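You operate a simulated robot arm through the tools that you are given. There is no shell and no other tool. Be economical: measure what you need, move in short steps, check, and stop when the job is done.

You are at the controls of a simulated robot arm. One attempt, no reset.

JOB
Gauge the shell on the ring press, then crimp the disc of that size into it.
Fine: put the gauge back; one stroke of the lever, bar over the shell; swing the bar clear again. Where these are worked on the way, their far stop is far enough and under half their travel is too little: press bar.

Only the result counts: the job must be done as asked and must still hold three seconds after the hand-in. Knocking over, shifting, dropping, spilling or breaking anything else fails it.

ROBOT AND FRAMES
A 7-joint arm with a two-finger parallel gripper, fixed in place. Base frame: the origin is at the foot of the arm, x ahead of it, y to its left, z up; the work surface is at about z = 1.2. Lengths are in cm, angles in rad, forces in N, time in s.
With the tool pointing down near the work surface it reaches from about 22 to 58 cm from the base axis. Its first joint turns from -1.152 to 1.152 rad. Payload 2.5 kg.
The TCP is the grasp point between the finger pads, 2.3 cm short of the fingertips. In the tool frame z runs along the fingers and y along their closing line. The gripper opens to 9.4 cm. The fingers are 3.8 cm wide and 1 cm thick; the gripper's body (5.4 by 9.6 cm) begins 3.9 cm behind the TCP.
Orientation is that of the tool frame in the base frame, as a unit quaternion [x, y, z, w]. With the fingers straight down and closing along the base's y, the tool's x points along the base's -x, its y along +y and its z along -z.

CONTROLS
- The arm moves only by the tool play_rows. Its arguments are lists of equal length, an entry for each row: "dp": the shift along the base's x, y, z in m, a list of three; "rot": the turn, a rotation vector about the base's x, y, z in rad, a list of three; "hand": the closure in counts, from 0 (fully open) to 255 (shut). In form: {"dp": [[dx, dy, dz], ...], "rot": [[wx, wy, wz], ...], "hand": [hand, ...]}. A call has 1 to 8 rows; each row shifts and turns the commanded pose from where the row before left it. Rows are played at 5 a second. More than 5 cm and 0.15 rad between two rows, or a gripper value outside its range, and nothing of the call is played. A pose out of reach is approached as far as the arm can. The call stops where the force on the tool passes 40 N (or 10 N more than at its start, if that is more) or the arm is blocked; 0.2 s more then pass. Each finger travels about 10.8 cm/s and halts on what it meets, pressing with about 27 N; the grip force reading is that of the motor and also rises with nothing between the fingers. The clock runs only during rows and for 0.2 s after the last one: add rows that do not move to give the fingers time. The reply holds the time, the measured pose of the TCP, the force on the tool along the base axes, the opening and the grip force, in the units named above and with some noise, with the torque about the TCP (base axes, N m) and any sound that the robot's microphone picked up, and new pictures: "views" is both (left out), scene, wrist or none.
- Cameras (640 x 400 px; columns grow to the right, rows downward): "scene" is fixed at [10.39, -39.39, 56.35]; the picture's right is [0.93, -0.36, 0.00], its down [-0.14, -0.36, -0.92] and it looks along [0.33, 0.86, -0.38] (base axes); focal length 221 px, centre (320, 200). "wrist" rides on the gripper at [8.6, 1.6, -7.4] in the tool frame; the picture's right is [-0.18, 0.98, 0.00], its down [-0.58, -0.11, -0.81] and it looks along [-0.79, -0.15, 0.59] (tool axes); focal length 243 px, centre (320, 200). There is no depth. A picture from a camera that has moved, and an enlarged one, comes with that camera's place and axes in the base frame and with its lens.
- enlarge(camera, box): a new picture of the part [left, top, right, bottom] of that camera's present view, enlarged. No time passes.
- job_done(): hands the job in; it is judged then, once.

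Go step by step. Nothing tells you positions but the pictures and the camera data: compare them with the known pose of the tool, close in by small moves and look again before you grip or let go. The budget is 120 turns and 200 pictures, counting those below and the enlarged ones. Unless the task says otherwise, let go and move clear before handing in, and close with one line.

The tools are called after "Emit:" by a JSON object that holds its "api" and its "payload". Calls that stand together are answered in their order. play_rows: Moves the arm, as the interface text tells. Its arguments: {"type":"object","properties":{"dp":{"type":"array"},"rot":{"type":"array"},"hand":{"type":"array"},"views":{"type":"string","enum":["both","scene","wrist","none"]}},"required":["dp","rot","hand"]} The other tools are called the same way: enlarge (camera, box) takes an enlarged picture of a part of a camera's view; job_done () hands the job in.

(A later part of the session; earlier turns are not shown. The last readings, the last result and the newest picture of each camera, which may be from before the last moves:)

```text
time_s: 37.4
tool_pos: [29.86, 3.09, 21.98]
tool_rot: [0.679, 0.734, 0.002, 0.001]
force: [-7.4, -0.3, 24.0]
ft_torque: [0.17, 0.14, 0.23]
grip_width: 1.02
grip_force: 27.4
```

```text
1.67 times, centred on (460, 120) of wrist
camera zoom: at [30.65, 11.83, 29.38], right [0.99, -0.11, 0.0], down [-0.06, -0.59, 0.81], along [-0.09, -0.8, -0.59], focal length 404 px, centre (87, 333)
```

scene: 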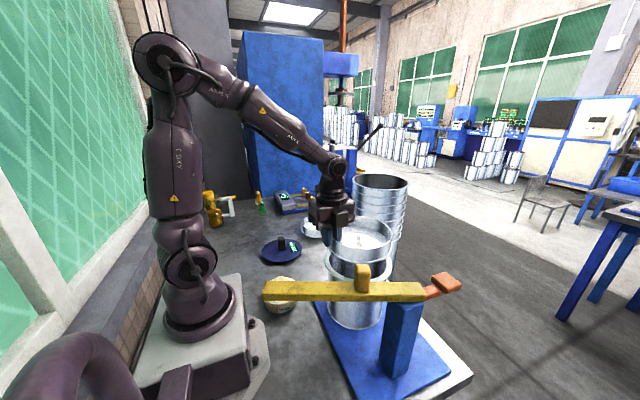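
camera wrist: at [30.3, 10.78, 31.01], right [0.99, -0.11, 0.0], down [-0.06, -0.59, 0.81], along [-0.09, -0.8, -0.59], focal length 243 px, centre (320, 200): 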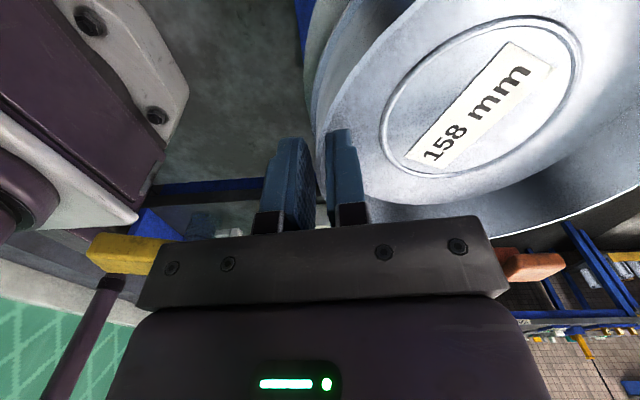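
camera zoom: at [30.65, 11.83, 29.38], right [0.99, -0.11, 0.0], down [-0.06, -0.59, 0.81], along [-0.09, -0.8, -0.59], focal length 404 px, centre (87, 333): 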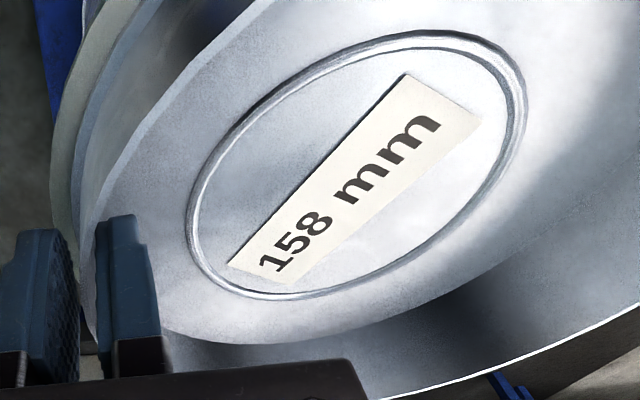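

The heights and the earlier dragging indicate that the plug is in the mouth and the flange is resting on the rim. I'll relax the load, open and rise.

Emit:
{"api": "play_rows", "payload": {"dp": [[0, 0, 0.002], [0, 0, 0], [0, 0, 0], [0, 0, 0], [0, 0, 0]], "rot": [[0, 0, 0], [0, 0, 0], [0, 0, 0], [0, 0, 0], [0, 0, 0]], "hand": [255, 220, 200, 190, 180], "views": "wrist"}}

Emit:
{"api": "enlarge", "payload": {"camera": "scene", "box": [325, 235, 395, 285]}}

```text
time_s: 38.6
tool_pos: [29.75, 3.0, 22.04]
tool_rot: [0.679, 0.734, -0.001, 0.0]
force: [-0.5, 0.3, -0.5]
ft_torque: [-0.02, 0.01, 0.04]
grip_width: 2.75
grip_force: 0.0
camera wrist: at [30.67, 11.81, 29.5], right [0.99, -0.11, 0.0], down [-0.06, -0.59, 0.81], along [-0.09, -0.8, -0.59], focal length 243 px, centre (320, 200)
```

wrist: 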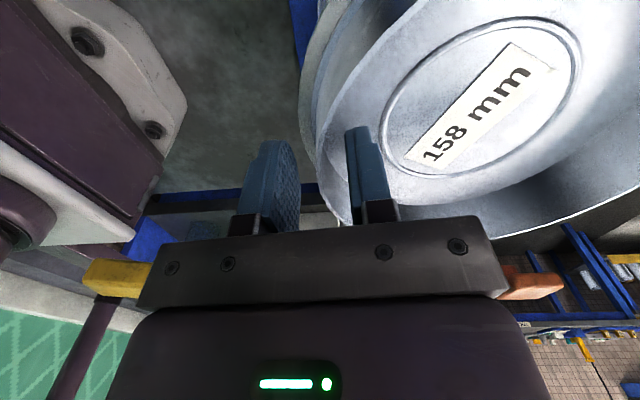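

```text
8.00 times, centred on (360, 260) of scene
camera zoom: at [10.39, -39.39, 56.35], right [0.93, -0.36, 0.0], down [-0.14, -0.36, -0.92], along [0.33, 0.86, -0.38], focal length 1767 px, centre (0, -280)
```

zoom: 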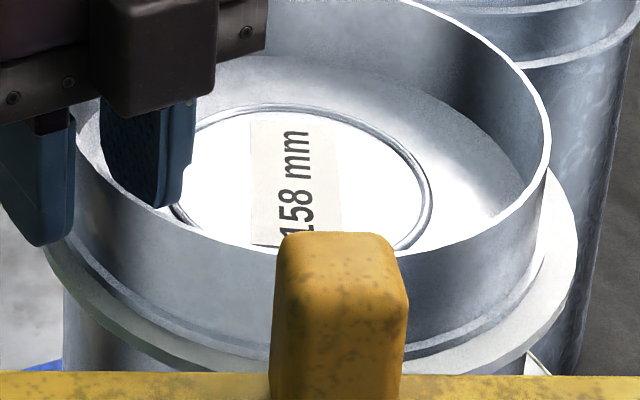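

Released and it didn't move. I'll lift straight up and view it from above, along with the press bar and lever.

Emit:
{"api": "play_rows", "payload": {"dp": [[0, 0, 0.03], [0, 0, 0.045], [0, 0, 0.045], [0, 0, 0.045], [-0.01, 0, 0.045], [-0.02, 0, 0.03], [-0.02, 0, 0.02]], "rot": [[0, 0, 0], [0, 0, 0], [0, 0, 0.15], [0, 0, 0.15], [0, 0, 0.15], [0, 0, 0.15], [0, 0, 0.15]], "hand": [180, 180, 180, 180, 100, 0, 0], "views": "none"}}

Emit:
{"api": "play_rows", "payload": {"dp": [[0, 0, 0.01], [0, 0, 0.01], [0, 0, 0.01], [0, 0, 0], [0, 0, 0]], "rot": [[0, 0, 0.15], [0, 0, 0.15], [0, 0, 0.15], [0, 0, 0.15], [0, 0, 0.14]], "hand": [0, 0, 0, 0, 0]}}

Emit:
{"api": "enlarge", "payload": {"camera": "scene", "box": [310, 220, 410, 310]}}

Emit:
{"api": "enlarge", "payload": {"camera": "wrist", "box": [120, 0, 440, 180]}}

```text
time_s: 40.2
tool_pos: [24.75, 3.03, 48.08]
tool_rot: [0.363, 0.932, -0.001, 0.0]
force: [-0.3, -0.1, -0.4]
ft_torque: [0.01, 0.0, -0.01]
grip_width: 9.42
grip_force: 0.0
```

```text
time_s: 41.4
tool_pos: [24.92, 2.99, 51.06]
tool_rot: [0.0, 1.0, 0.001, -0.001]
force: [0.3, -0.9, 0.2]
ft_torque: [0.01, 0.01, 0.0]
grip_width: 9.38
grip_force: 0.0
camera wrist: at [16.06, 4.67, 58.5], right [0.19, 0.98, 0.0], down [0.58, -0.11, 0.81], along [0.79, -0.15, -0.59], focal length 243 px, centre (320, 200)
```

scene: 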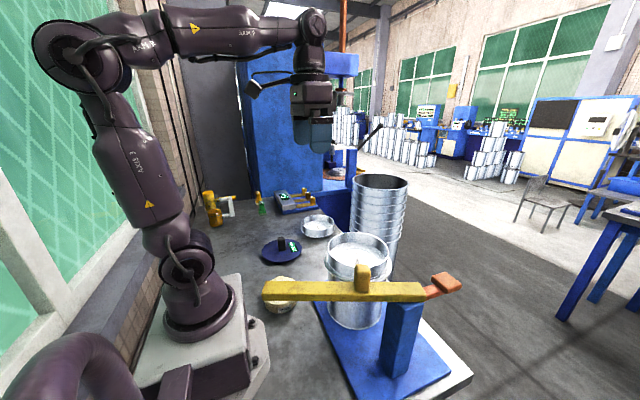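
wrist: 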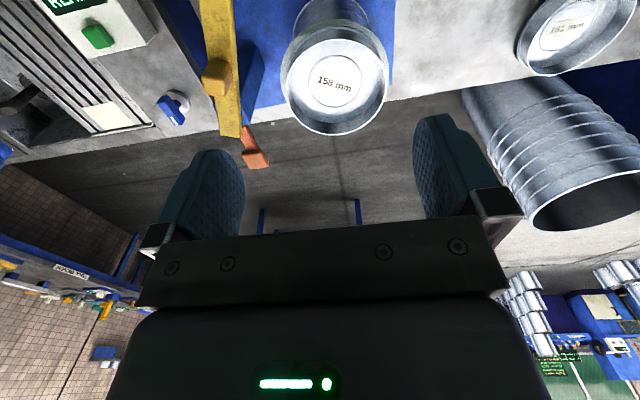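

```text
4.44 times, centred on (360, 265) of scene
camera zoom: at [10.39, -39.39, 56.35], right [0.93, -0.36, 0.0], down [-0.14, -0.36, -0.92], along [0.33, 0.86, -0.38], focal length 981 px, centre (142, -89)
```

zoom: 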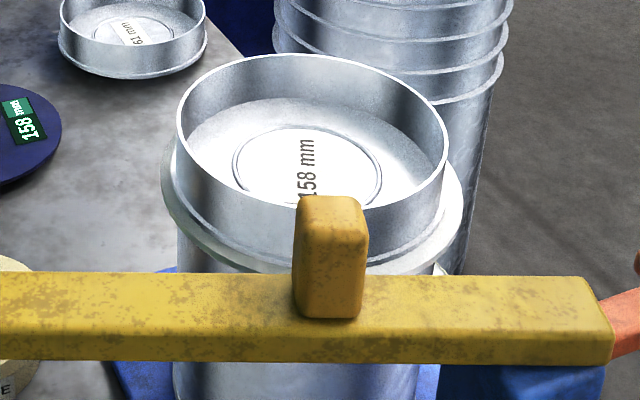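

```text
2.00 times, centred on (280, 90) of wrist
camera zoom: at [16.06, 4.67, 58.5], right [0.19, 0.98, 0.0], down [0.58, -0.11, 0.81], along [0.79, -0.15, -0.59], focal length 485 px, centre (400, 420)
```

zoom: 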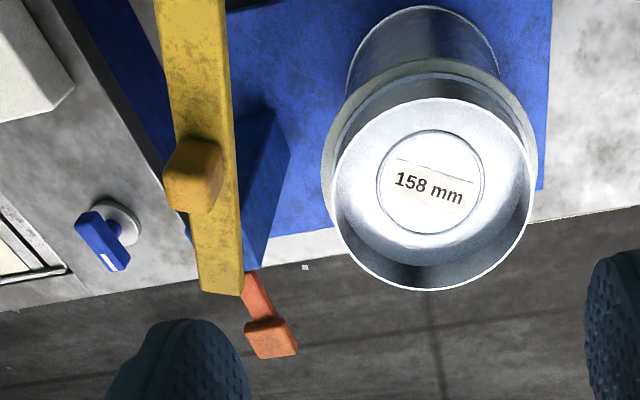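

The disc is seated and centred. Triangulation puts the bar knob top at about (29.5, −11.1, 29.1), the bar top at about z 24.1 and the pivot near (37, −14). I'll cage the knob with part-closed fingers to swing the bar, moving above it first.

Emit:
{"api": "play_rows", "payload": {"dp": [[0.0092, -0.0282, -0.03], [0.0092, -0.0282, -0.03], [0.0092, -0.0282, -0.03], [0.0092, -0.0282, -0.03], [0.0092, -0.0282, -0.03], [0, 0, -0.015], [0, 0, 0]], "rot": [[0, 0, -0.0774], [0, 0, -0.0774], [0, 0, -0.0774], [0, 0, -0.0774], [0, 0, -0.0774], [0, 0, 0], [0, 0, 0]], "hand": [0, 50, 110, 110, 110, 110, 110]}}

Emit:
{"api": "enlarge", "payload": {"camera": "scene", "box": [300, 210, 420, 310]}}

Emit:
{"api": "enlarge", "payload": {"camera": "wrist", "box": [160, 0, 480, 230]}}

```text
time_s: 43.0
tool_pos: [29.45, -11.22, 34.51]
tool_rot: [0.194, 0.981, 0.0, 0.001]
force: [-1.0, -0.2, 0.1]
ft_torque: [0.02, 0.03, -0.05]
grip_width: 5.35
grip_force: 0.0
camera wrist: at [21.96, -6.35, 41.97], right [0.54, 0.84, 0.0], down [0.5, -0.32, 0.81], along [0.68, -0.44, -0.59], focal length 243 px, centre (320, 200)
```

scene: 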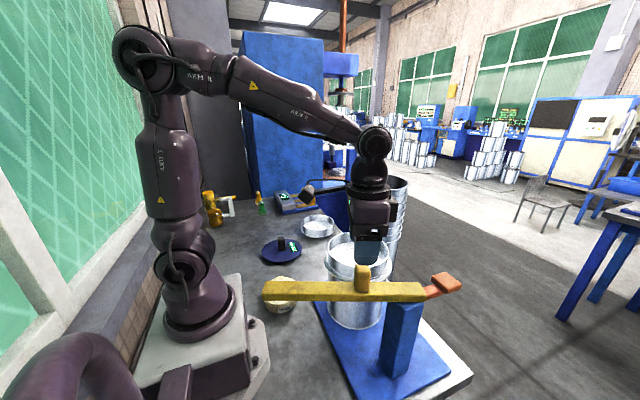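
wrist: 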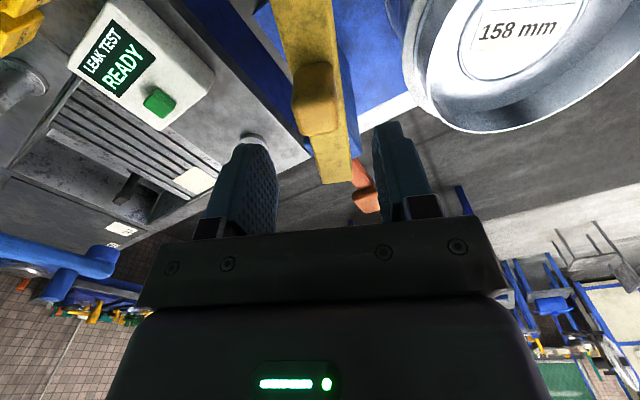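

```text
4.00 times, centred on (360, 260) of scene
camera zoom: at [10.39, -39.39, 56.35], right [0.93, -0.36, 0.0], down [-0.14, -0.36, -0.92], along [0.33, 0.86, -0.38], focal length 883 px, centre (160, -40)
```

zoom: 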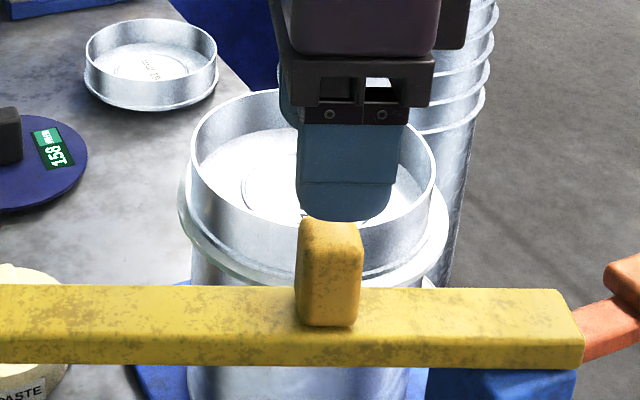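

```text
1.74 times, centred on (320, 115) of wrist
camera zoom: at [21.96, -6.35, 41.97], right [0.54, 0.84, 0.0], down [0.5, -0.32, 0.81], along [0.68, -0.44, -0.59], focal length 422 px, centre (320, 348)
```

zoom: 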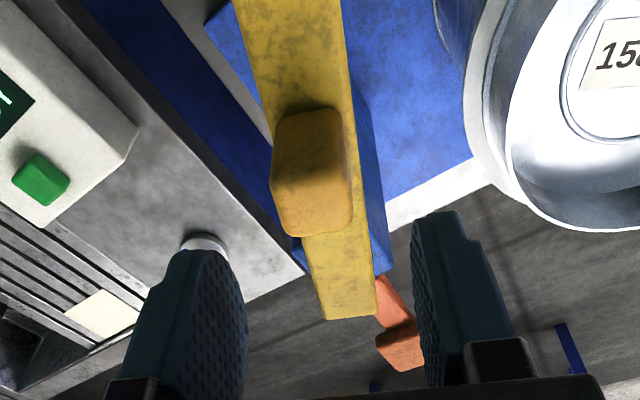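

The knob is centred under the fingers. Descending to cage it.

Emit:
{"api": "play_rows", "payload": {"dp": [[0, 0, -0.03], [0, 0, -0.025], [0, 0, -0.015], [0, 0, 0]], "rot": [[0, 0, 0], [0, 0, 0], [0, 0, 0], [0, 0, 0]], "hand": [110, 110, 110, 110], "views": "wrist"}}

Emit:
{"api": "enlarge", "payload": {"camera": "scene", "box": [300, 230, 420, 310]}}

```text
time_s: 44.0
tool_pos: [29.56, -11.17, 27.54]
tool_rot: [0.194, 0.981, 0.0, 0.0]
force: [0.8, -0.8, 0.3]
ft_torque: [0.01, 0.01, 0.03]
grip_width: 5.34
grip_force: 0.0
camera wrist: at [21.94, -6.26, 34.94], right [0.54, 0.84, 0.0], down [0.5, -0.32, 0.81], along [0.68, -0.44, -0.59], focal length 243 px, centre (320, 200)
```

wrist: 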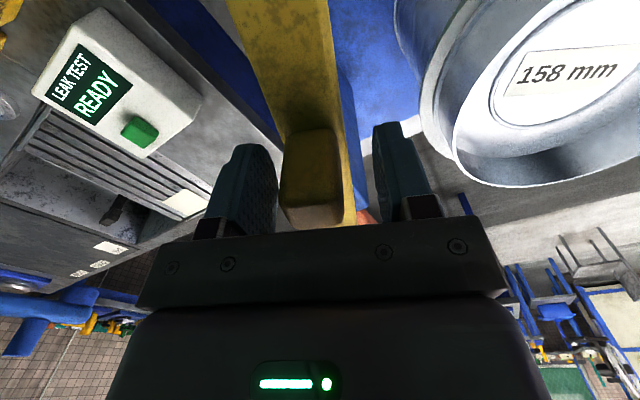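

```text
5.00 times, centred on (360, 270) of scene
camera zoom: at [10.39, -39.39, 56.35], right [0.93, -0.36, 0.0], down [-0.14, -0.36, -0.92], along [0.33, 0.86, -0.38], focal length 1104 px, centre (120, -150)
```

zoom: 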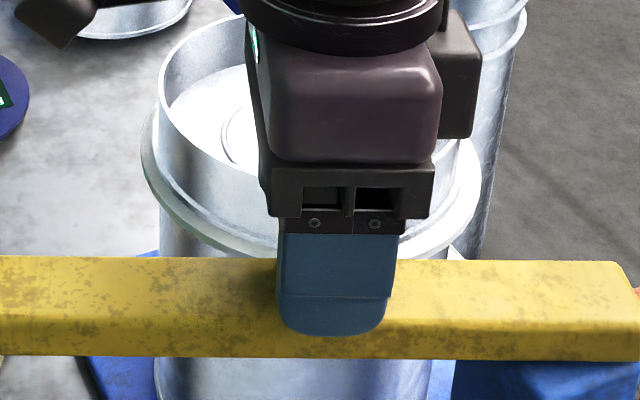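

Caged. I'll swing the first half of the arc clockwise toward the shell, then check the pivot.

Emit:
{"api": "play_rows", "payload": {"dp": [[0.0039, 0.0087, 0], [0.005, 0.0082, 0], [0.0059, 0.0075, 0], [0.0066, 0.0067, 0], [0.0076, 0.006, 0], [0, 0, 0]], "rot": [[0, 0, -0.12], [0, 0, -0.12], [0, 0, -0.12], [0, 0, -0.12], [0, 0, -0.12], [0, 0, 0]], "hand": [110, 110, 110, 110, 110, 110]}}

```text
time_s: 45.4
tool_pos: [32.33, -7.38, 27.64]
tool_rot: [0.476, 0.879, 0.0, 0.0]
force: [-0.3, -0.2, -0.5]
ft_torque: [0.02, -0.01, 0.03]
grip_width: 5.34
grip_force: 0.9
camera wrist: at [28.87, 0.76, 35.0], right [0.92, 0.38, 0.0], down [0.23, -0.55, 0.81], along [0.31, -0.74, -0.59], focal length 243 px, centre (320, 200)
```

scene: 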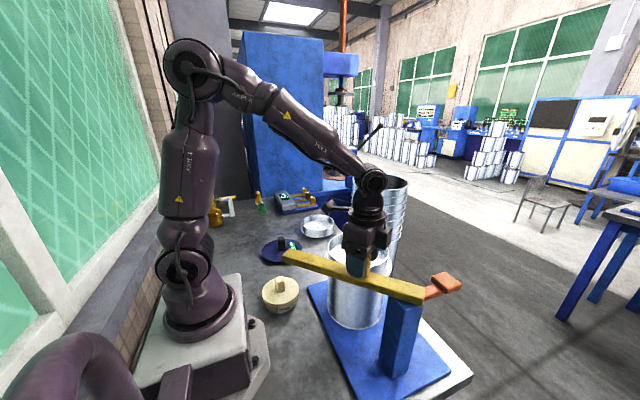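
wrist: 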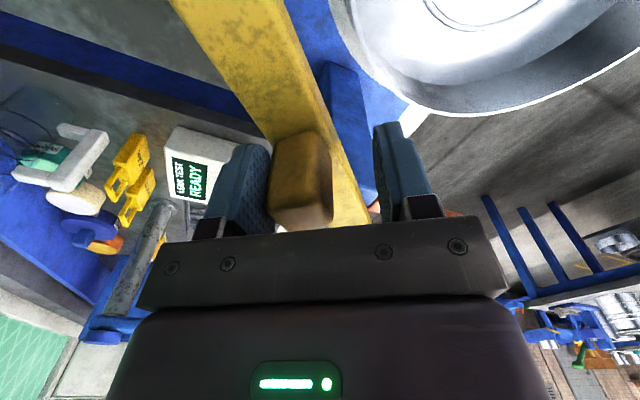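

Emit:
{"api": "enlarge", "payload": {"camera": "scene", "box": [270, 220, 470, 340]}}

Emit:
{"api": "enlarge", "payload": {"camera": "wrist", "box": [160, 0, 480, 230]}}

```text
3.20 times, centred on (370, 280) of scene
camera zoom: at [10.39, -39.39, 56.35], right [0.93, -0.36, 0.0], down [-0.14, -0.36, -0.92], along [0.33, 0.86, -0.38], focal length 707 px, centre (160, -56)
```

zoom: 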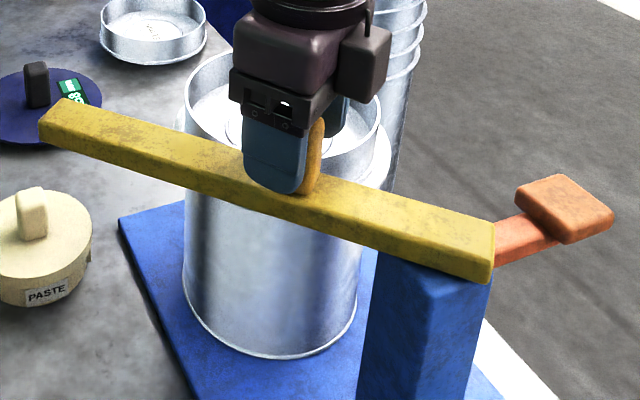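

```text
1.74 times, centred on (320, 115) of wrist
camera zoom: at [28.87, 0.76, 35.0], right [0.92, 0.38, 0.0], down [0.23, -0.55, 0.81], along [0.31, -0.74, -0.59], focal length 422 px, centre (320, 348)
```

zoom: 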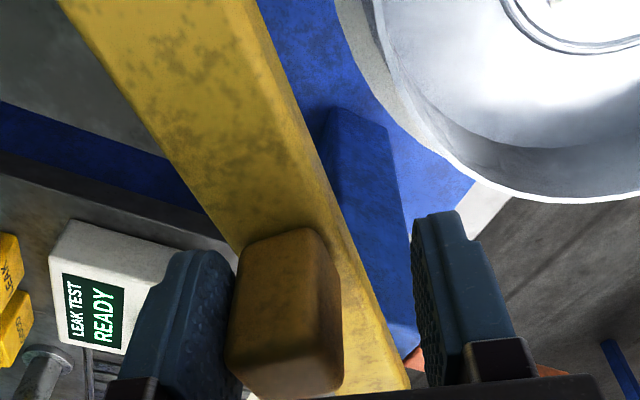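

The pivot is really near (37.8, −15.2) and the lever is fixed to the post. I'll continue the arc toward the shell with a corrected path.

Emit:
{"api": "play_rows", "payload": {"dp": [[0.0086, 0.0054, 0], [0.009, 0.0045, 0], [0.0095, 0.0034, 0], [0.01, 0.0025, 0], [0.01, 0.0014, 0], [0, 0, 0]], "rot": [[0, 0, -0.081], [0, 0, -0.081], [0, 0, -0.081], [0, 0, -0.081], [0, 0, -0.081], [0, 0, 0]], "hand": [110, 110, 110, 110, 110, 110]}}

Emit:
{"api": "enlarge", "payload": {"camera": "scene", "box": [270, 220, 470, 340]}}

```text
time_s: 46.8
tool_pos: [37.04, -5.59, 27.58]
tool_rot: [0.644, 0.765, 0.0, 0.0]
force: [1.4, 0.6, 0.1]
ft_torque: [-0.02, -0.02, -0.02]
grip_width: 5.33
grip_force: 0.2
camera wrist: at [37.03, 3.18, 34.98], right [1.0, -0.01, 0.0], down [-0.01, -0.59, 0.81], along [-0.01, -0.81, -0.59], focal length 243 px, centre (320, 200)
```

scene: 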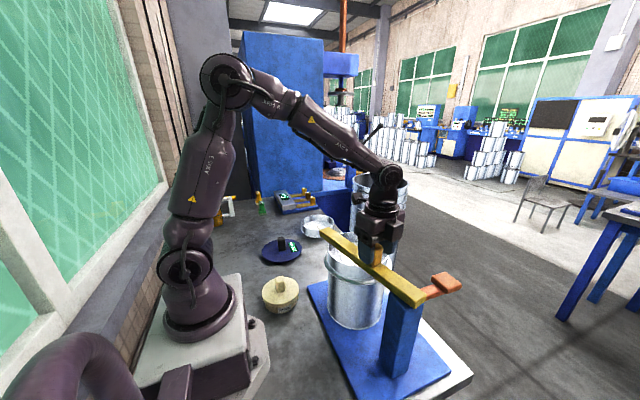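
wrist: 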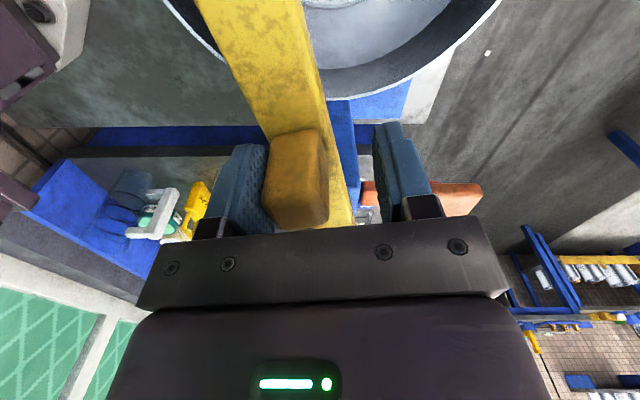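

```text
3.20 times, centred on (370, 280) of scene
camera zoom: at [10.39, -39.39, 56.35], right [0.93, -0.36, 0.0], down [-0.14, -0.36, -0.92], along [0.33, 0.86, -0.38], focal length 707 px, centre (160, -56)
```

zoom: 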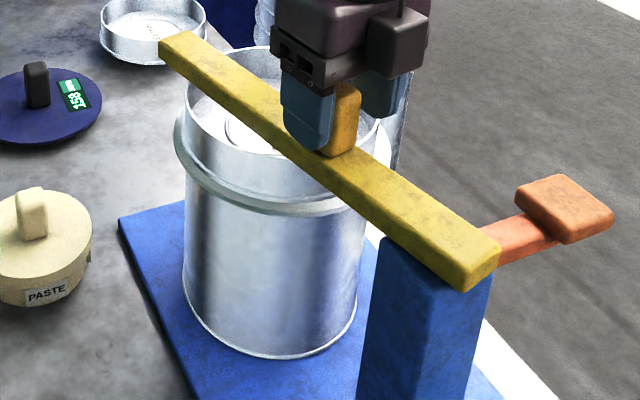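

Emit:
{"api": "play_rows", "payload": {"dp": [[0.0101, 0.0003, 0], [0.0101, -0.0008, 0], [0, 0, 0]], "rot": [[0, 0, -0.081], [0, 0, -0.081], [0, 0, 0]], "hand": [110, 110, 110], "views": "wrist"}}

Emit:
{"api": "enlarge", "payload": {"camera": "scene", "box": [270, 220, 470, 340]}}

```text
time_s: 47.6
tool_pos: [39.03, -5.65, 27.6]
tool_rot: [0.702, 0.712, 0.0, 0.0]
force: [-0.5, -0.1, 0.3]
ft_torque: [0.0, -0.03, 0.02]
grip_width: 5.35
grip_force: 0.1
camera wrist: at [40.47, 3.07, 35.0], right [0.98, -0.17, 0.0], down [-0.1, -0.58, 0.81], along [-0.14, -0.79, -0.59], focal length 243 px, centre (320, 200)
```

wrist: 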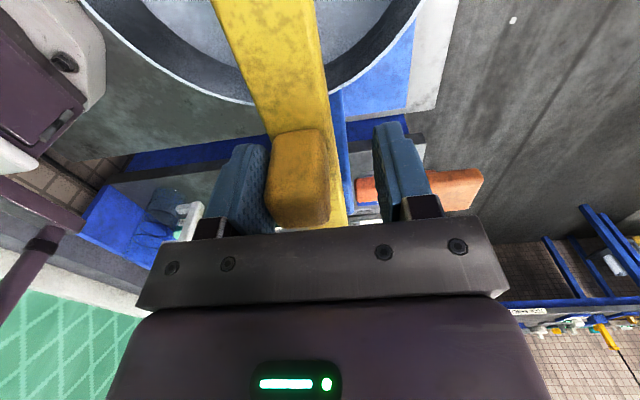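

```text
3.20 times, centred on (370, 280) of scene
camera zoom: at [10.39, -39.39, 56.35], right [0.93, -0.36, 0.0], down [-0.14, -0.36, -0.92], along [0.33, 0.86, -0.38], focal length 707 px, centre (160, -56)
```

zoom: 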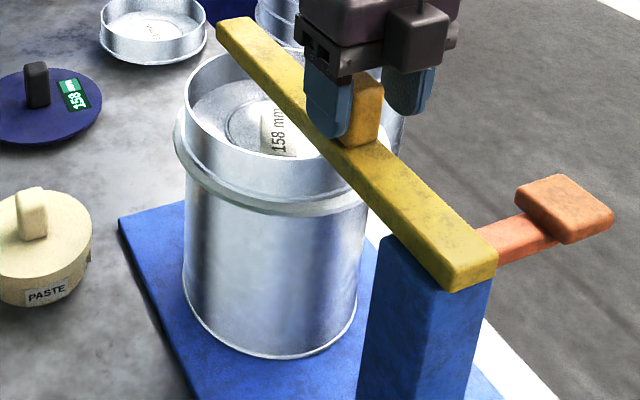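

The bar lies across the shell centre with no stop felt yet. I'll nudge on carefully to find the stop.

Emit:
{"api": "play_rows", "payload": {"dp": [[0.005, -0.0006, 0], [0.005, -0.0009, 0], [0.005, -0.0012, 0], [0, 0, 0]], "rot": [[0, 0, -0.04], [0, 0, -0.04], [0, 0, -0.04], [0, 0, 0]], "hand": [110, 110, 110, 110], "views": "none"}}

Emit:
{"api": "enlarge", "payload": {"camera": "scene", "box": [270, 220, 470, 340]}}

```text
time_s: 48.4
tool_pos: [39.7, -5.98, 27.47]
tool_rot: [0.739, 0.673, -0.009, -0.009]
force: [-27.9, 2.2, 9.1]
ft_torque: [0.29, -0.14, 0.31]
grip_width: 6.62
grip_force: 14.2
stopped in row 3: the force on the tool passed its limit at 43 N (the readings are from after the stop); the commanded pose is now the measured one
```

```text
3.20 times, centred on (370, 280) of scene
camera zoom: at [10.38, -39.39, 56.35], right [0.93, -0.36, 0.0], down [-0.14, -0.36, -0.92], along [0.33, 0.86, -0.38], focal length 707 px, centre (160, -56)
```

zoom: 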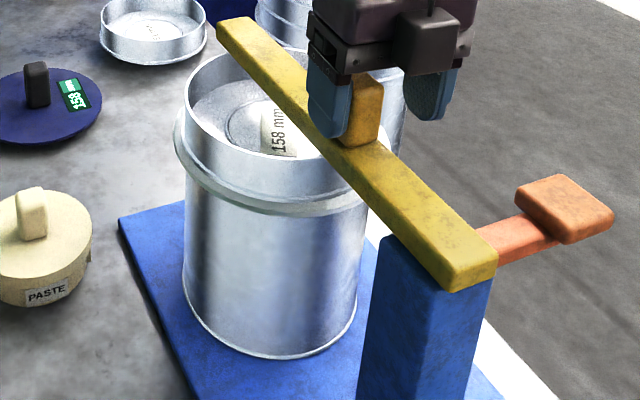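

The bar was already at its stop, right over the shell. I'll back off the knob and rise.

Emit:
{"api": "play_rows", "payload": {"dp": [[-0.005, 0, 0], [-0.006, 0, 0.002], [0, 0, 0.03], [0, 0, 0.04], [0, 0, 0.04]], "rot": [[0, 0, 0.03], [0, 0, 0.05], [0, 0, 0], [0, 0, 0], [0, 0, 0]], "hand": [90, 90, 90, 90, 90]}}

Emit:
{"api": "enlarge", "payload": {"camera": "scene", "box": [310, 220, 470, 340]}}

Emit:
{"api": "enlarge", "payload": {"camera": "wrist", "box": [160, 0, 480, 230]}}

```text
time_s: 49.6
tool_pos: [38.81, -5.92, 38.6]
tool_rot: [0.712, 0.702, -0.005, -0.004]
force: [0.1, 1.2, 0.5]
ft_torque: [0.02, -0.01, -0.01]
grip_width: 6.07
grip_force: 0.1
camera wrist: at [40.64, 2.68, 46.01], right [0.98, -0.2, -0.01], down [-0.1, -0.58, 0.81], along [-0.17, -0.79, -0.59], focal length 243 px, centre (320, 200)
```

scene: 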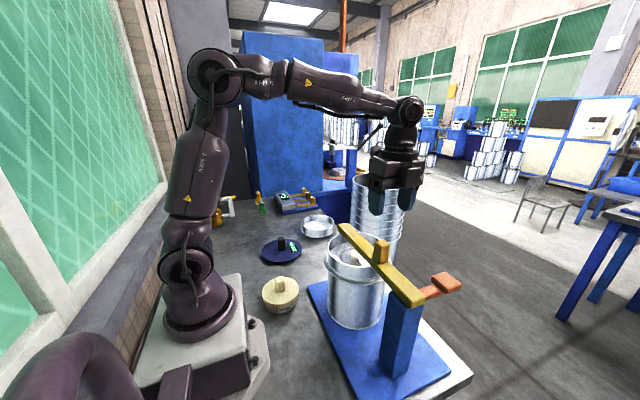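
wrist: 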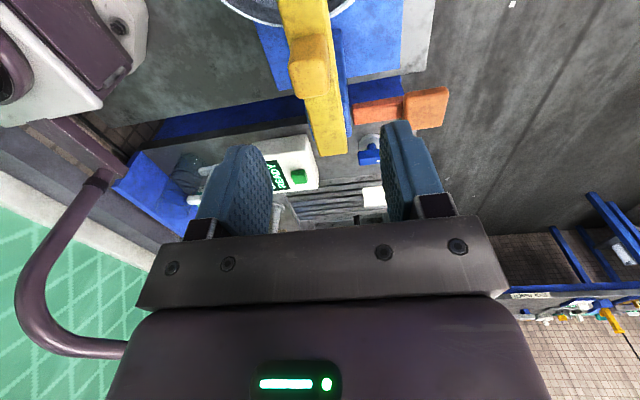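

```text
3.33 times, centred on (390, 280) of scene
camera zoom: at [10.39, -39.39, 56.35], right [0.93, -0.36, 0.0], down [-0.14, -0.36, -0.92], along [0.33, 0.86, -0.38], focal length 736 px, centre (87, -67)
```

zoom: 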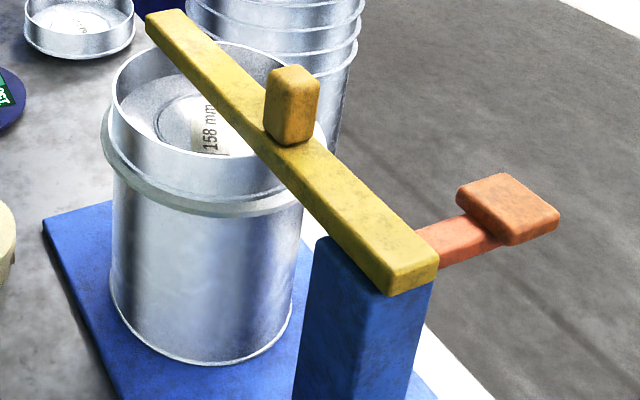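

```text
1.74 times, centred on (320, 115) of wrist
camera zoom: at [40.64, 2.68, 46.01], right [0.98, -0.2, -0.01], down [-0.1, -0.58, 0.81], along [-0.17, -0.79, -0.59], focal length 422 px, centre (320, 348)
```

zoom: 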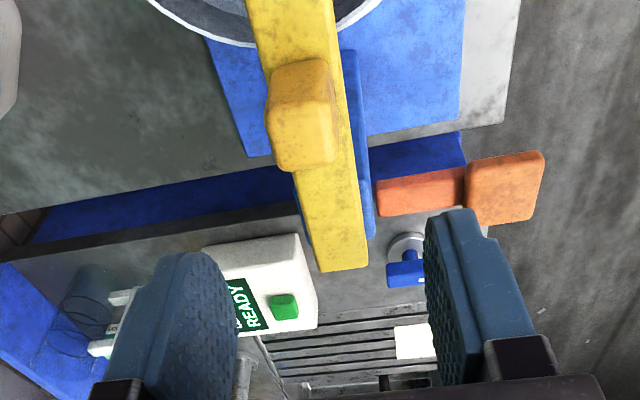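

The lever pad top is at about (48.6, −14.7, 22.2), with its arm sloping up from the post. I'll move above it with closed fingers, camera on the +y side.

Emit:
{"api": "play_rows", "payload": {"dp": [[0.0245, -0.022, -0.015], [0.0245, -0.022, -0.015], [0.0245, -0.022, -0.015], [0.0245, -0.022, -0.015], [0, 0, -0.025], [0, 0, 0]], "rot": [[0, 0, 0], [0, 0, 0], [0, 0, 0], [0, 0, 0], [0, 0, 0], [0, 0, 0]], "hand": [255, 255, 255, 255, 255, 255]}}

Emit:
{"api": "enlarge", "payload": {"camera": "scene", "box": [380, 220, 500, 320]}}

Emit:
{"api": "enlarge", "payload": {"camera": "wrist", "box": [160, 0, 480, 230]}}

```text
time_s: 51.0
tool_pos: [48.82, -14.87, 30.16]
tool_rot: [0.712, 0.703, -0.004, -0.005]
force: [-0.2, -0.1, -0.2]
ft_torque: [-0.04, 0.03, 0.02]
grip_width: 0.0
grip_force: 26.9
camera wrist: at [50.49, -6.14, 37.52], right [0.98, -0.2, -0.01], down [-0.11, -0.58, 0.81], along [-0.17, -0.79, -0.59], focal length 243 px, centre (320, 200)
```

scene: 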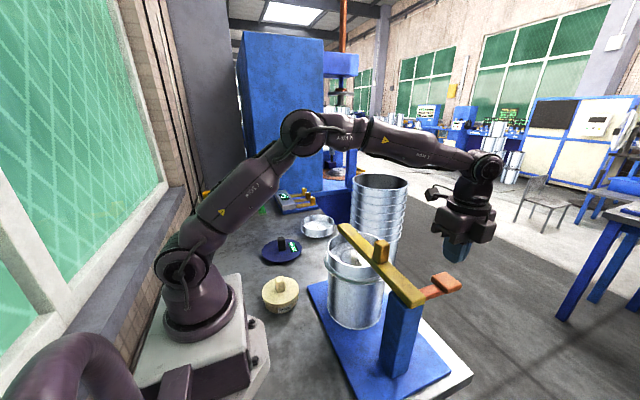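
wrist: 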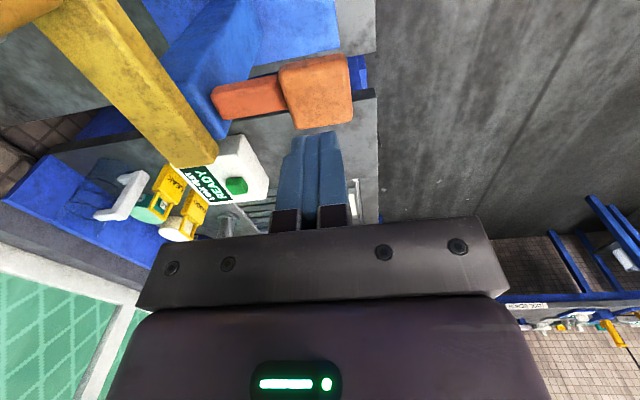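

```text
4.00 times, centred on (440, 270) of scene
camera zoom: at [10.39, -39.39, 56.35], right [0.93, -0.36, 0.0], down [-0.14, -0.36, -0.92], along [0.33, 0.86, -0.38], focal length 883 px, centre (-160, -80)
```

zoom: 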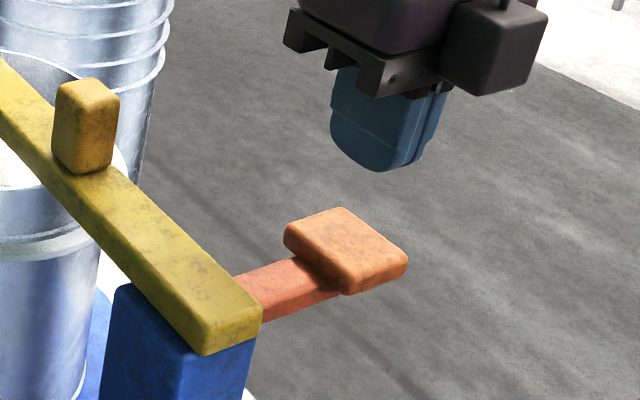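

```text
1.74 times, centred on (320, 115) of wrist
camera zoom: at [50.49, -6.14, 37.52], right [0.98, -0.2, -0.01], down [-0.11, -0.58, 0.81], along [-0.17, -0.79, -0.59], focal length 422 px, centre (320, 348)
```

zoom: 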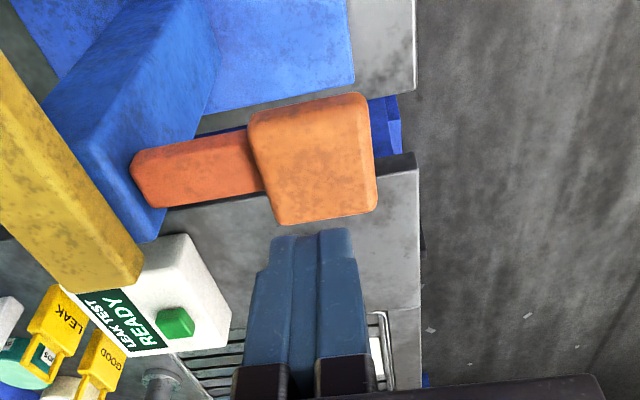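

Emit:
{"api": "play_rows", "payload": {"dp": [[-0.004, 0, -0.02], [0, 0, -0.02], [0, 0, -0.01], [0, 0, -0.005], [0, 0, -0.005]], "rot": [[0, 0, 0], [0, 0, 0], [0, 0, 0], [0, 0, 0], [0, 0, 0]], "hand": [255, 255, 255, 255, 255], "views": "none"}}

Emit:
{"api": "enlarge", "payload": {"camera": "scene", "box": [380, 220, 500, 320]}}

```text
time_s: 52.2
tool_pos: [48.43, -14.83, 24.14]
tool_rot: [0.711, 0.703, -0.005, -0.004]
force: [2.3, 0.1, 1.6]
ft_torque: [-0.01, -0.03, 0.0]
grip_width: 0.0
grip_force: 27.1
```

```text
4.00 times, centred on (440, 270) of scene
camera zoom: at [10.39, -39.39, 56.35], right [0.93, -0.36, 0.0], down [-0.14, -0.36, -0.92], along [0.33, 0.86, -0.38], focal length 883 px, centre (-160, -80)
```

zoom: 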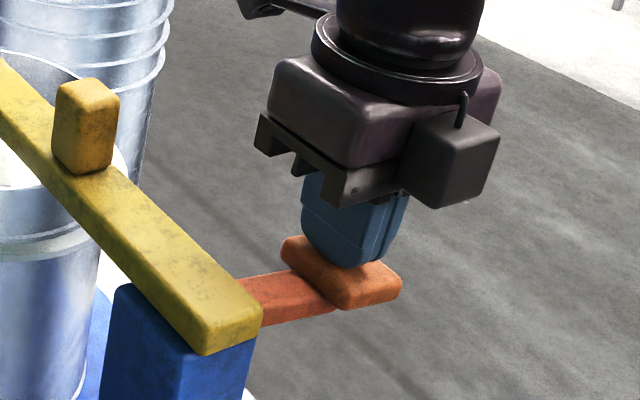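

The lever moves down freely. I'll continue the one stroke to its stop.

Emit:
{"api": "play_rows", "payload": {"dp": [[0, 0, -0.008], [0, 0, -0.008], [0, 0, -0.008], [0, 0, -0.008], [0, 0, 0]], "rot": [[0, 0, 0], [0, 0, 0], [0, 0, 0], [0, 0, 0], [0, 0, 0]], "hand": [255, 255, 255, 255, 255], "views": "none"}}

Emit:
{"api": "enlarge", "payload": {"camera": "scene", "box": [340, 220, 500, 320]}}

```text
time_s: 53.0
tool_pos: [48.54, -14.8, 22.63]
tool_rot: [0.711, 0.703, -0.003, -0.002]
force: [-1.6, 1.5, 9.2]
ft_torque: [-0.02, 0.12, 0.01]
grip_width: 0.0
grip_force: 27.3
stopped in row 4: the force on the tool passed its limit at 48 N (the readings are from after the stop); the commanded pose is now the measured one
```

```text
4.00 times, centred on (420, 270) of scene
camera zoom: at [10.39, -39.39, 56.35], right [0.93, -0.36, 0.0], down [-0.14, -0.36, -0.92], along [0.33, 0.86, -0.38], focal length 883 px, centre (-80, -80)
```

zoom: 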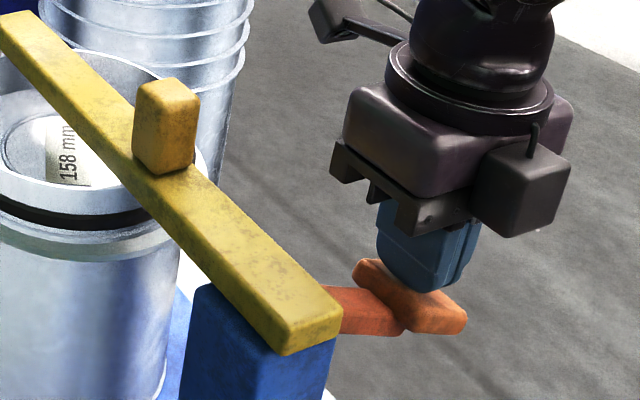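

Emit:
{"api": "enlarge", "payload": {"camera": "scene", "box": [320, 230, 400, 290]}}

Emit:
{"api": "enlarge", "payload": {"camera": "scene", "box": [400, 260, 480, 320]}}

```text
6.67 times, centred on (360, 260) of scene
camera zoom: at [10.39, -39.39, 56.35], right [0.93, -0.36, 0.0], down [-0.14, -0.36, -0.92], along [0.33, 0.86, -0.38], focal length 1472 px, centre (53, -200)
```

zoom: 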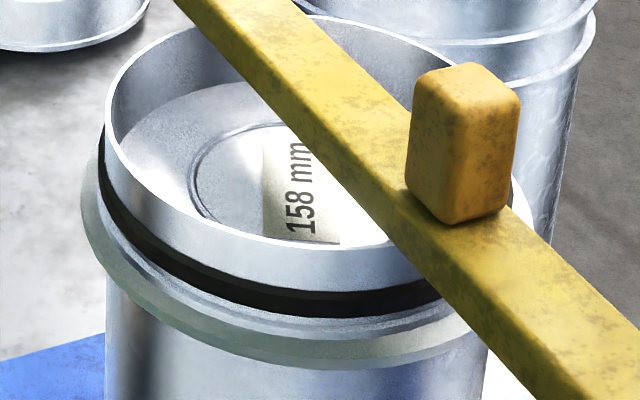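

```text
6.67 times, centred on (440, 290) of scene
camera zoom: at [10.39, -39.39, 56.35], right [0.93, -0.36, 0.0], down [-0.14, -0.36, -0.92], along [0.33, 0.86, -0.38], focal length 1472 px, centre (-480, -400)
```

zoom: 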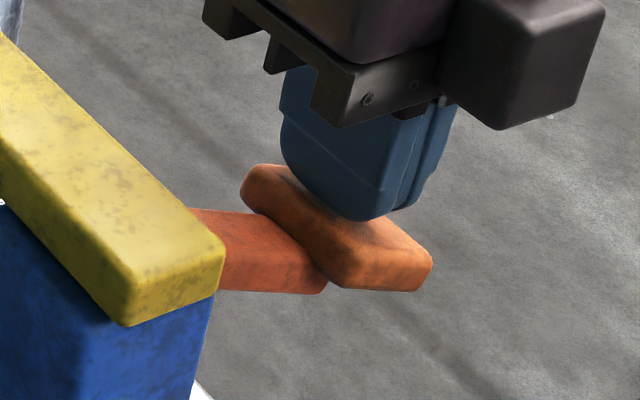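

A black crimp ring now circles the shell mouth, so the stroke took effect. I'll rise off the lever and check.

Emit:
{"api": "play_rows", "payload": {"dp": [[0, 0, 0.02], [0, 0, 0.04], [0, 0, 0.05], [0, 0, 0.04]], "rot": [[0, 0, 0], [0, 0, 0], [0, 0, 0], [0, 0, 0]], "hand": [255, 255, 255, 255], "views": "none"}}

Emit:
{"api": "enlarge", "payload": {"camera": "scene", "box": [310, 220, 470, 340]}}

```text
time_s: 54.0
tool_pos: [48.28, -14.7, 37.41]
tool_rot: [0.713, 0.702, -0.003, -0.002]
force: [-0.6, 0.7, 0.3]
ft_torque: [-0.01, 0.01, -0.04]
grip_width: 0.01
grip_force: 26.8
```

```text
3.33 times, centred on (390, 280) of scene
camera zoom: at [10.39, -39.39, 56.35], right [0.93, -0.36, 0.0], down [-0.14, -0.36, -0.92], along [0.33, 0.86, -0.38], focal length 736 px, centre (87, -67)
```

zoom: 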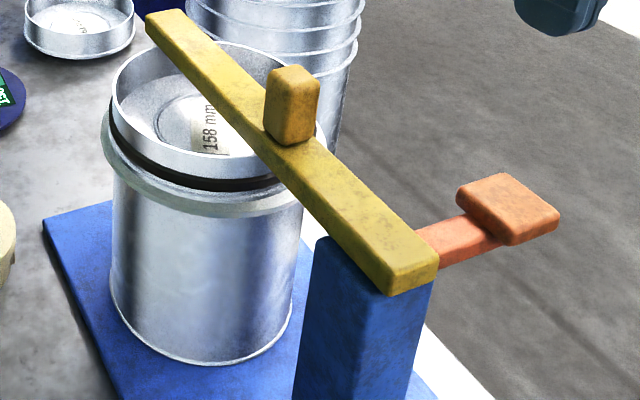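

Lever sprang back and the crimp holds. Now returning over the knob at about (37.7, −5.8) to swing the bar clear.

Emit:
{"api": "play_rows", "payload": {"dp": [[-0.0265, 0.0222, 0], [-0.0265, 0.0222, 0], [-0.0265, 0.0222, 0], [-0.0265, 0.0222, -0.015], [0, 0, -0.015], [0, 0, 0]], "rot": [[0, 0, 0], [0, 0, 0], [0, 0, 0], [0, 0, 0], [0, 0, 0], [0, 0, 0]], "hand": [110, 110, 110, 110, 110, 110], "views": "wrist"}}

Emit:
{"api": "enlarge", "payload": {"camera": "scene", "box": [310, 200, 470, 320]}}

```text
time_s: 55.4
tool_pos: [37.81, -5.94, 34.46]
tool_rot: [0.712, 0.702, -0.004, -0.003]
force: [-0.6, 0.1, -0.4]
ft_torque: [0.0, 0.03, 0.0]
grip_width: 5.36
grip_force: 0.1
camera wrist: at [39.43, 2.75, 41.85], right [0.98, -0.2, -0.01], down [-0.11, -0.58, 0.81], along [-0.16, -0.79, -0.59], focal length 243 px, centre (320, 200)
```

wrist: 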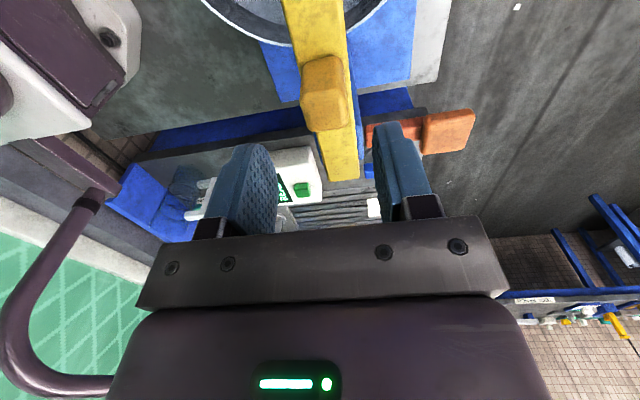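

```text
3.33 times, centred on (390, 260) of scene
camera zoom: at [10.39, -39.39, 56.35], right [0.93, -0.36, 0.0], down [-0.14, -0.36, -0.92], along [0.33, 0.86, -0.38], focal length 736 px, centre (87, 0)
```

zoom: 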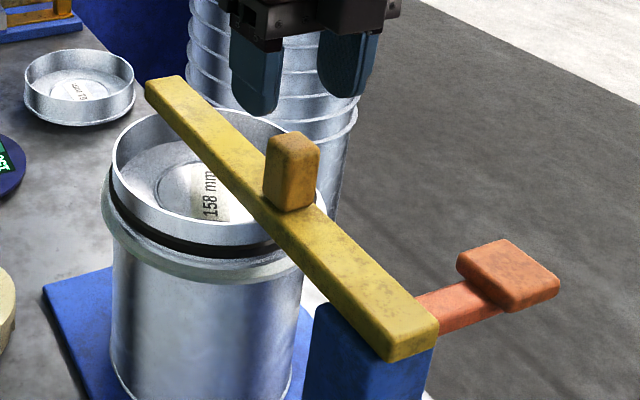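

Emit:
{"api": "play_rows", "payload": {"dp": [[0, 0.001, -0.03], [0, 0, -0.025], [0, 0, -0.014], [0, 0, 0]], "rot": [[0, 0, 0], [0, 0, 0], [0, 0, 0], [0, 0, 0]], "hand": [110, 110, 110, 110], "views": "wrist"}}

```text
time_s: 56.4
tool_pos: [37.78, -5.8, 27.57]
tool_rot: [0.712, 0.702, -0.004, -0.002]
force: [0.7, 0.6, 0.9]
ft_torque: [-0.02, -0.01, 0.0]
grip_width: 5.39
grip_force: 0.1
camera wrist: at [39.41, 2.85, 34.91], right [0.98, -0.2, -0.01], down [-0.11, -0.58, 0.81], along [-0.16, -0.79, -0.59], focal length 243 px, centre (320, 200)
```

wrist: 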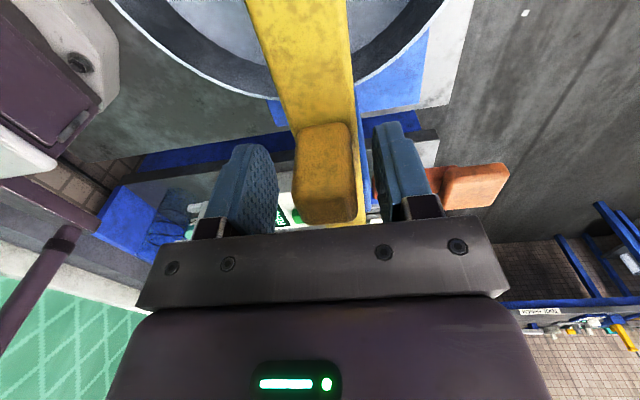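

The knob is caged. I'll swing the bar back counter-clockwise along the arc.

Emit:
{"api": "play_rows", "payload": {"dp": [[-0.0125, -0.0009, 0], [-0.0123, -0.0026, 0], [-0.0119, -0.0042, 0], [-0.0112, -0.0057, 0], [-0.0104, -0.0071, 0], [0, 0, 0]], "rot": [[0, 0, 0.06], [0, 0, 0.125], [0, 0, 0.125], [0, 0, 0.125], [0, 0, 0.125], [0, 0, 0]], "hand": [110, 110, 110, 110, 110, 110]}}

```text
time_s: 57.8
tool_pos: [31.91, -7.89, 27.59]
tool_rot: [0.488, 0.873, -0.004, -0.002]
force: [0.6, -0.5, 0.9]
ft_torque: [0.02, 0.02, -0.02]
grip_width: 5.32
grip_force: 0.2
camera wrist: at [28.74, 0.4, 34.88], right [0.93, 0.36, -0.01], down [0.22, -0.55, 0.81], along [0.28, -0.76, -0.59], focal length 243 px, centre (320, 200)
```

scene: 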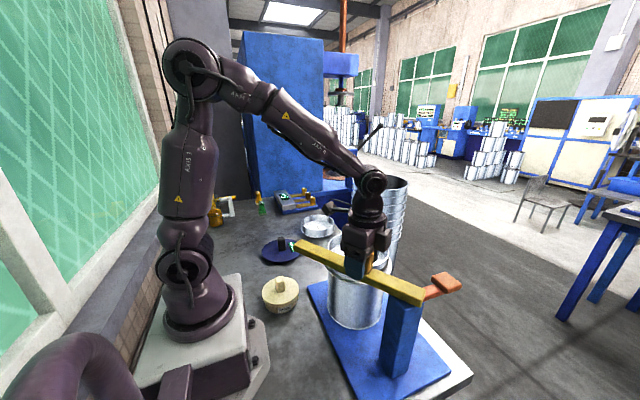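
wrist: 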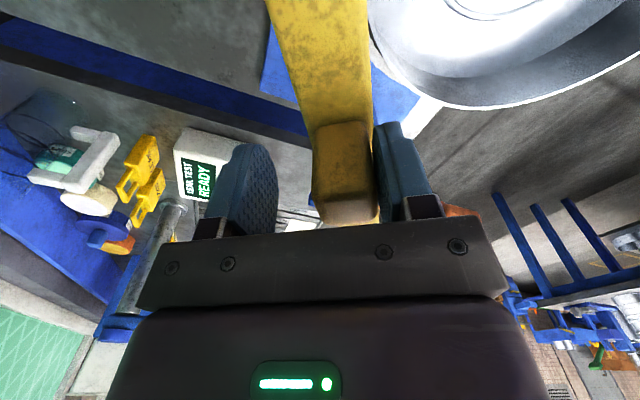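

Emit:
{"api": "play_rows", "payload": {"dp": [[-0.0093, -0.0085, 0], [-0.0082, -0.0096, 0], [-0.0067, -0.0106, 0], [-0.0054, -0.0114, 0], [-0.0037, -0.0121, 0], [0, 0, 0]], "rot": [[0, 0, 0.13], [0, 0, 0.13], [0, 0, 0.13], [0, 0, 0.13], [0, 0, 0.1], [0, 0, 0]], "hand": [110, 110, 110, 110, 110, 110]}}

Emit:
{"api": "enlarge", "payload": {"camera": "scene", "box": [250, 210, 470, 350]}}

```text
time_s: 59.2
tool_pos: [28.69, -13.0, 27.42]
tool_rot: [0.199, 0.98, -0.002, -0.001]
force: [8.5, 14.5, -1.6]
ft_torque: [0.17, -0.31, 0.23]
grip_width: 6.11
grip_force: 8.6
camera wrist: at [21.25, -8.06, 34.9], right [0.55, 0.83, -0.01], down [0.49, -0.32, 0.81], along [0.67, -0.45, -0.59], focal length 243 px, centre (320, 200)
```

scene: 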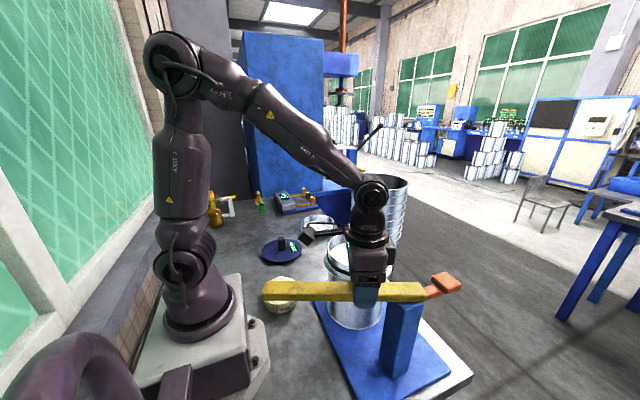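
wrist: 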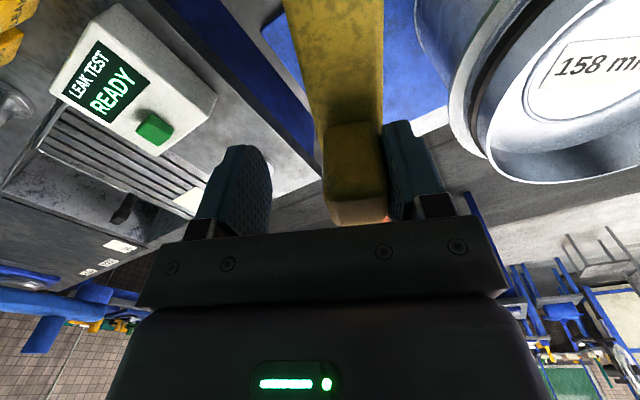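

```text
2.86 times, centred on (360, 280) of scene
camera zoom: at [10.39, -39.39, 56.35], right [0.93, -0.36, 0.0], down [-0.14, -0.36, -0.92], along [0.33, 0.86, -0.38], focal length 631 px, centre (206, -29)
```

zoom: 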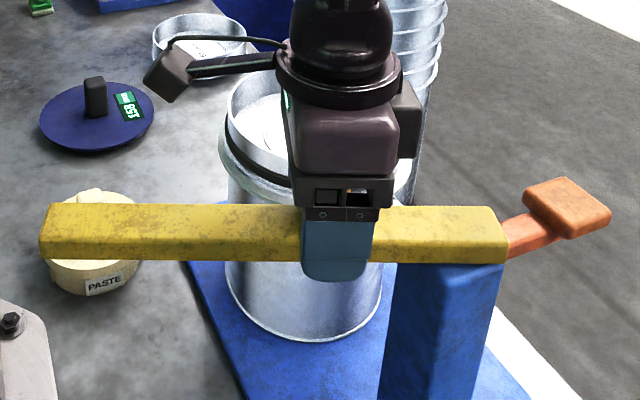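

The bar is back at its original stop, clear of the shell. I'll ease off the knob, rise and move clear.

Emit:
{"api": "play_rows", "payload": {"dp": [[0.0025, 0.0065, 0], [0.002, 0.005, 0.002], [0, 0, 0.03], [0, 0, 0.045], [0, 0, 0.05], [-0.01, 0.02, 0.04], [-0.01, 0.03, 0.02]], "rot": [[0, 0, 0], [0, 0, 0], [0, 0, 0], [0, 0, 0], [0, 0, 0], [0, 0, 0], [0, 0, 0]], "hand": [100, 90, 90, 90, 90, 50, 0]}}

Emit:
{"api": "enlarge", "payload": {"camera": "scene", "box": [250, 210, 470, 350]}}

Emit:
{"api": "enlarge", "payload": {"camera": "wrist", "box": [200, 0, 640, 220]}}

```text
time_s: 60.8
tool_pos: [27.14, -6.88, 46.27]
tool_rot: [0.201, 0.98, -0.005, 0.0]
force: [0.1, -0.2, 0.5]
ft_torque: [-0.03, 0.0, 0.0]
grip_width: 9.39
grip_force: 0.1
camera wrist: at [19.63, -1.92, 53.66], right [0.56, 0.83, -0.01], down [0.49, -0.32, 0.81], along [0.67, -0.45, -0.59], focal length 243 px, centre (320, 200)
```

scene: 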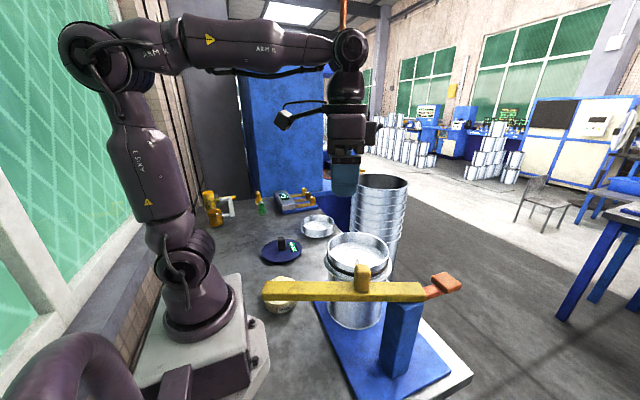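
wrist: 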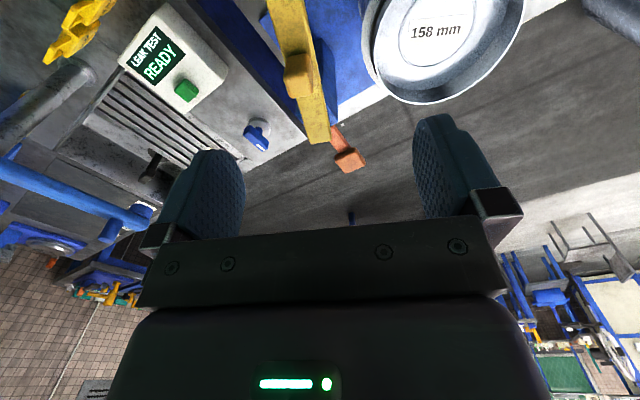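

```text
2.86 times, centred on (360, 280) of scene
camera zoom: at [10.39, -39.39, 56.35], right [0.93, -0.36, 0.0], down [-0.14, -0.36, -0.92], along [0.33, 0.86, -0.38], focal length 631 px, centre (206, -29)
```

zoom: 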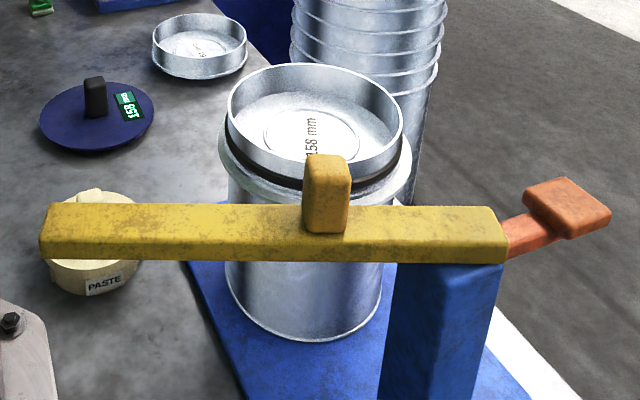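

```text
1.45 times, centred on (420, 110) of wrist
camera zoom: at [19.63, -1.92, 53.66], right [0.56, 0.83, -0.01], down [0.49, -0.32, 0.81], along [0.67, -0.45, -0.59], focal length 353 px, centre (174, 331)
```

zoom: 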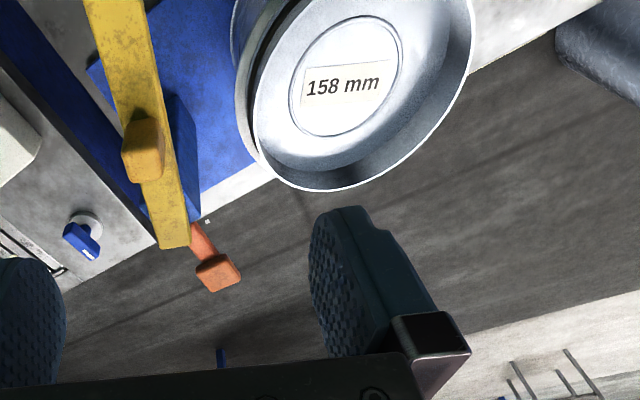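

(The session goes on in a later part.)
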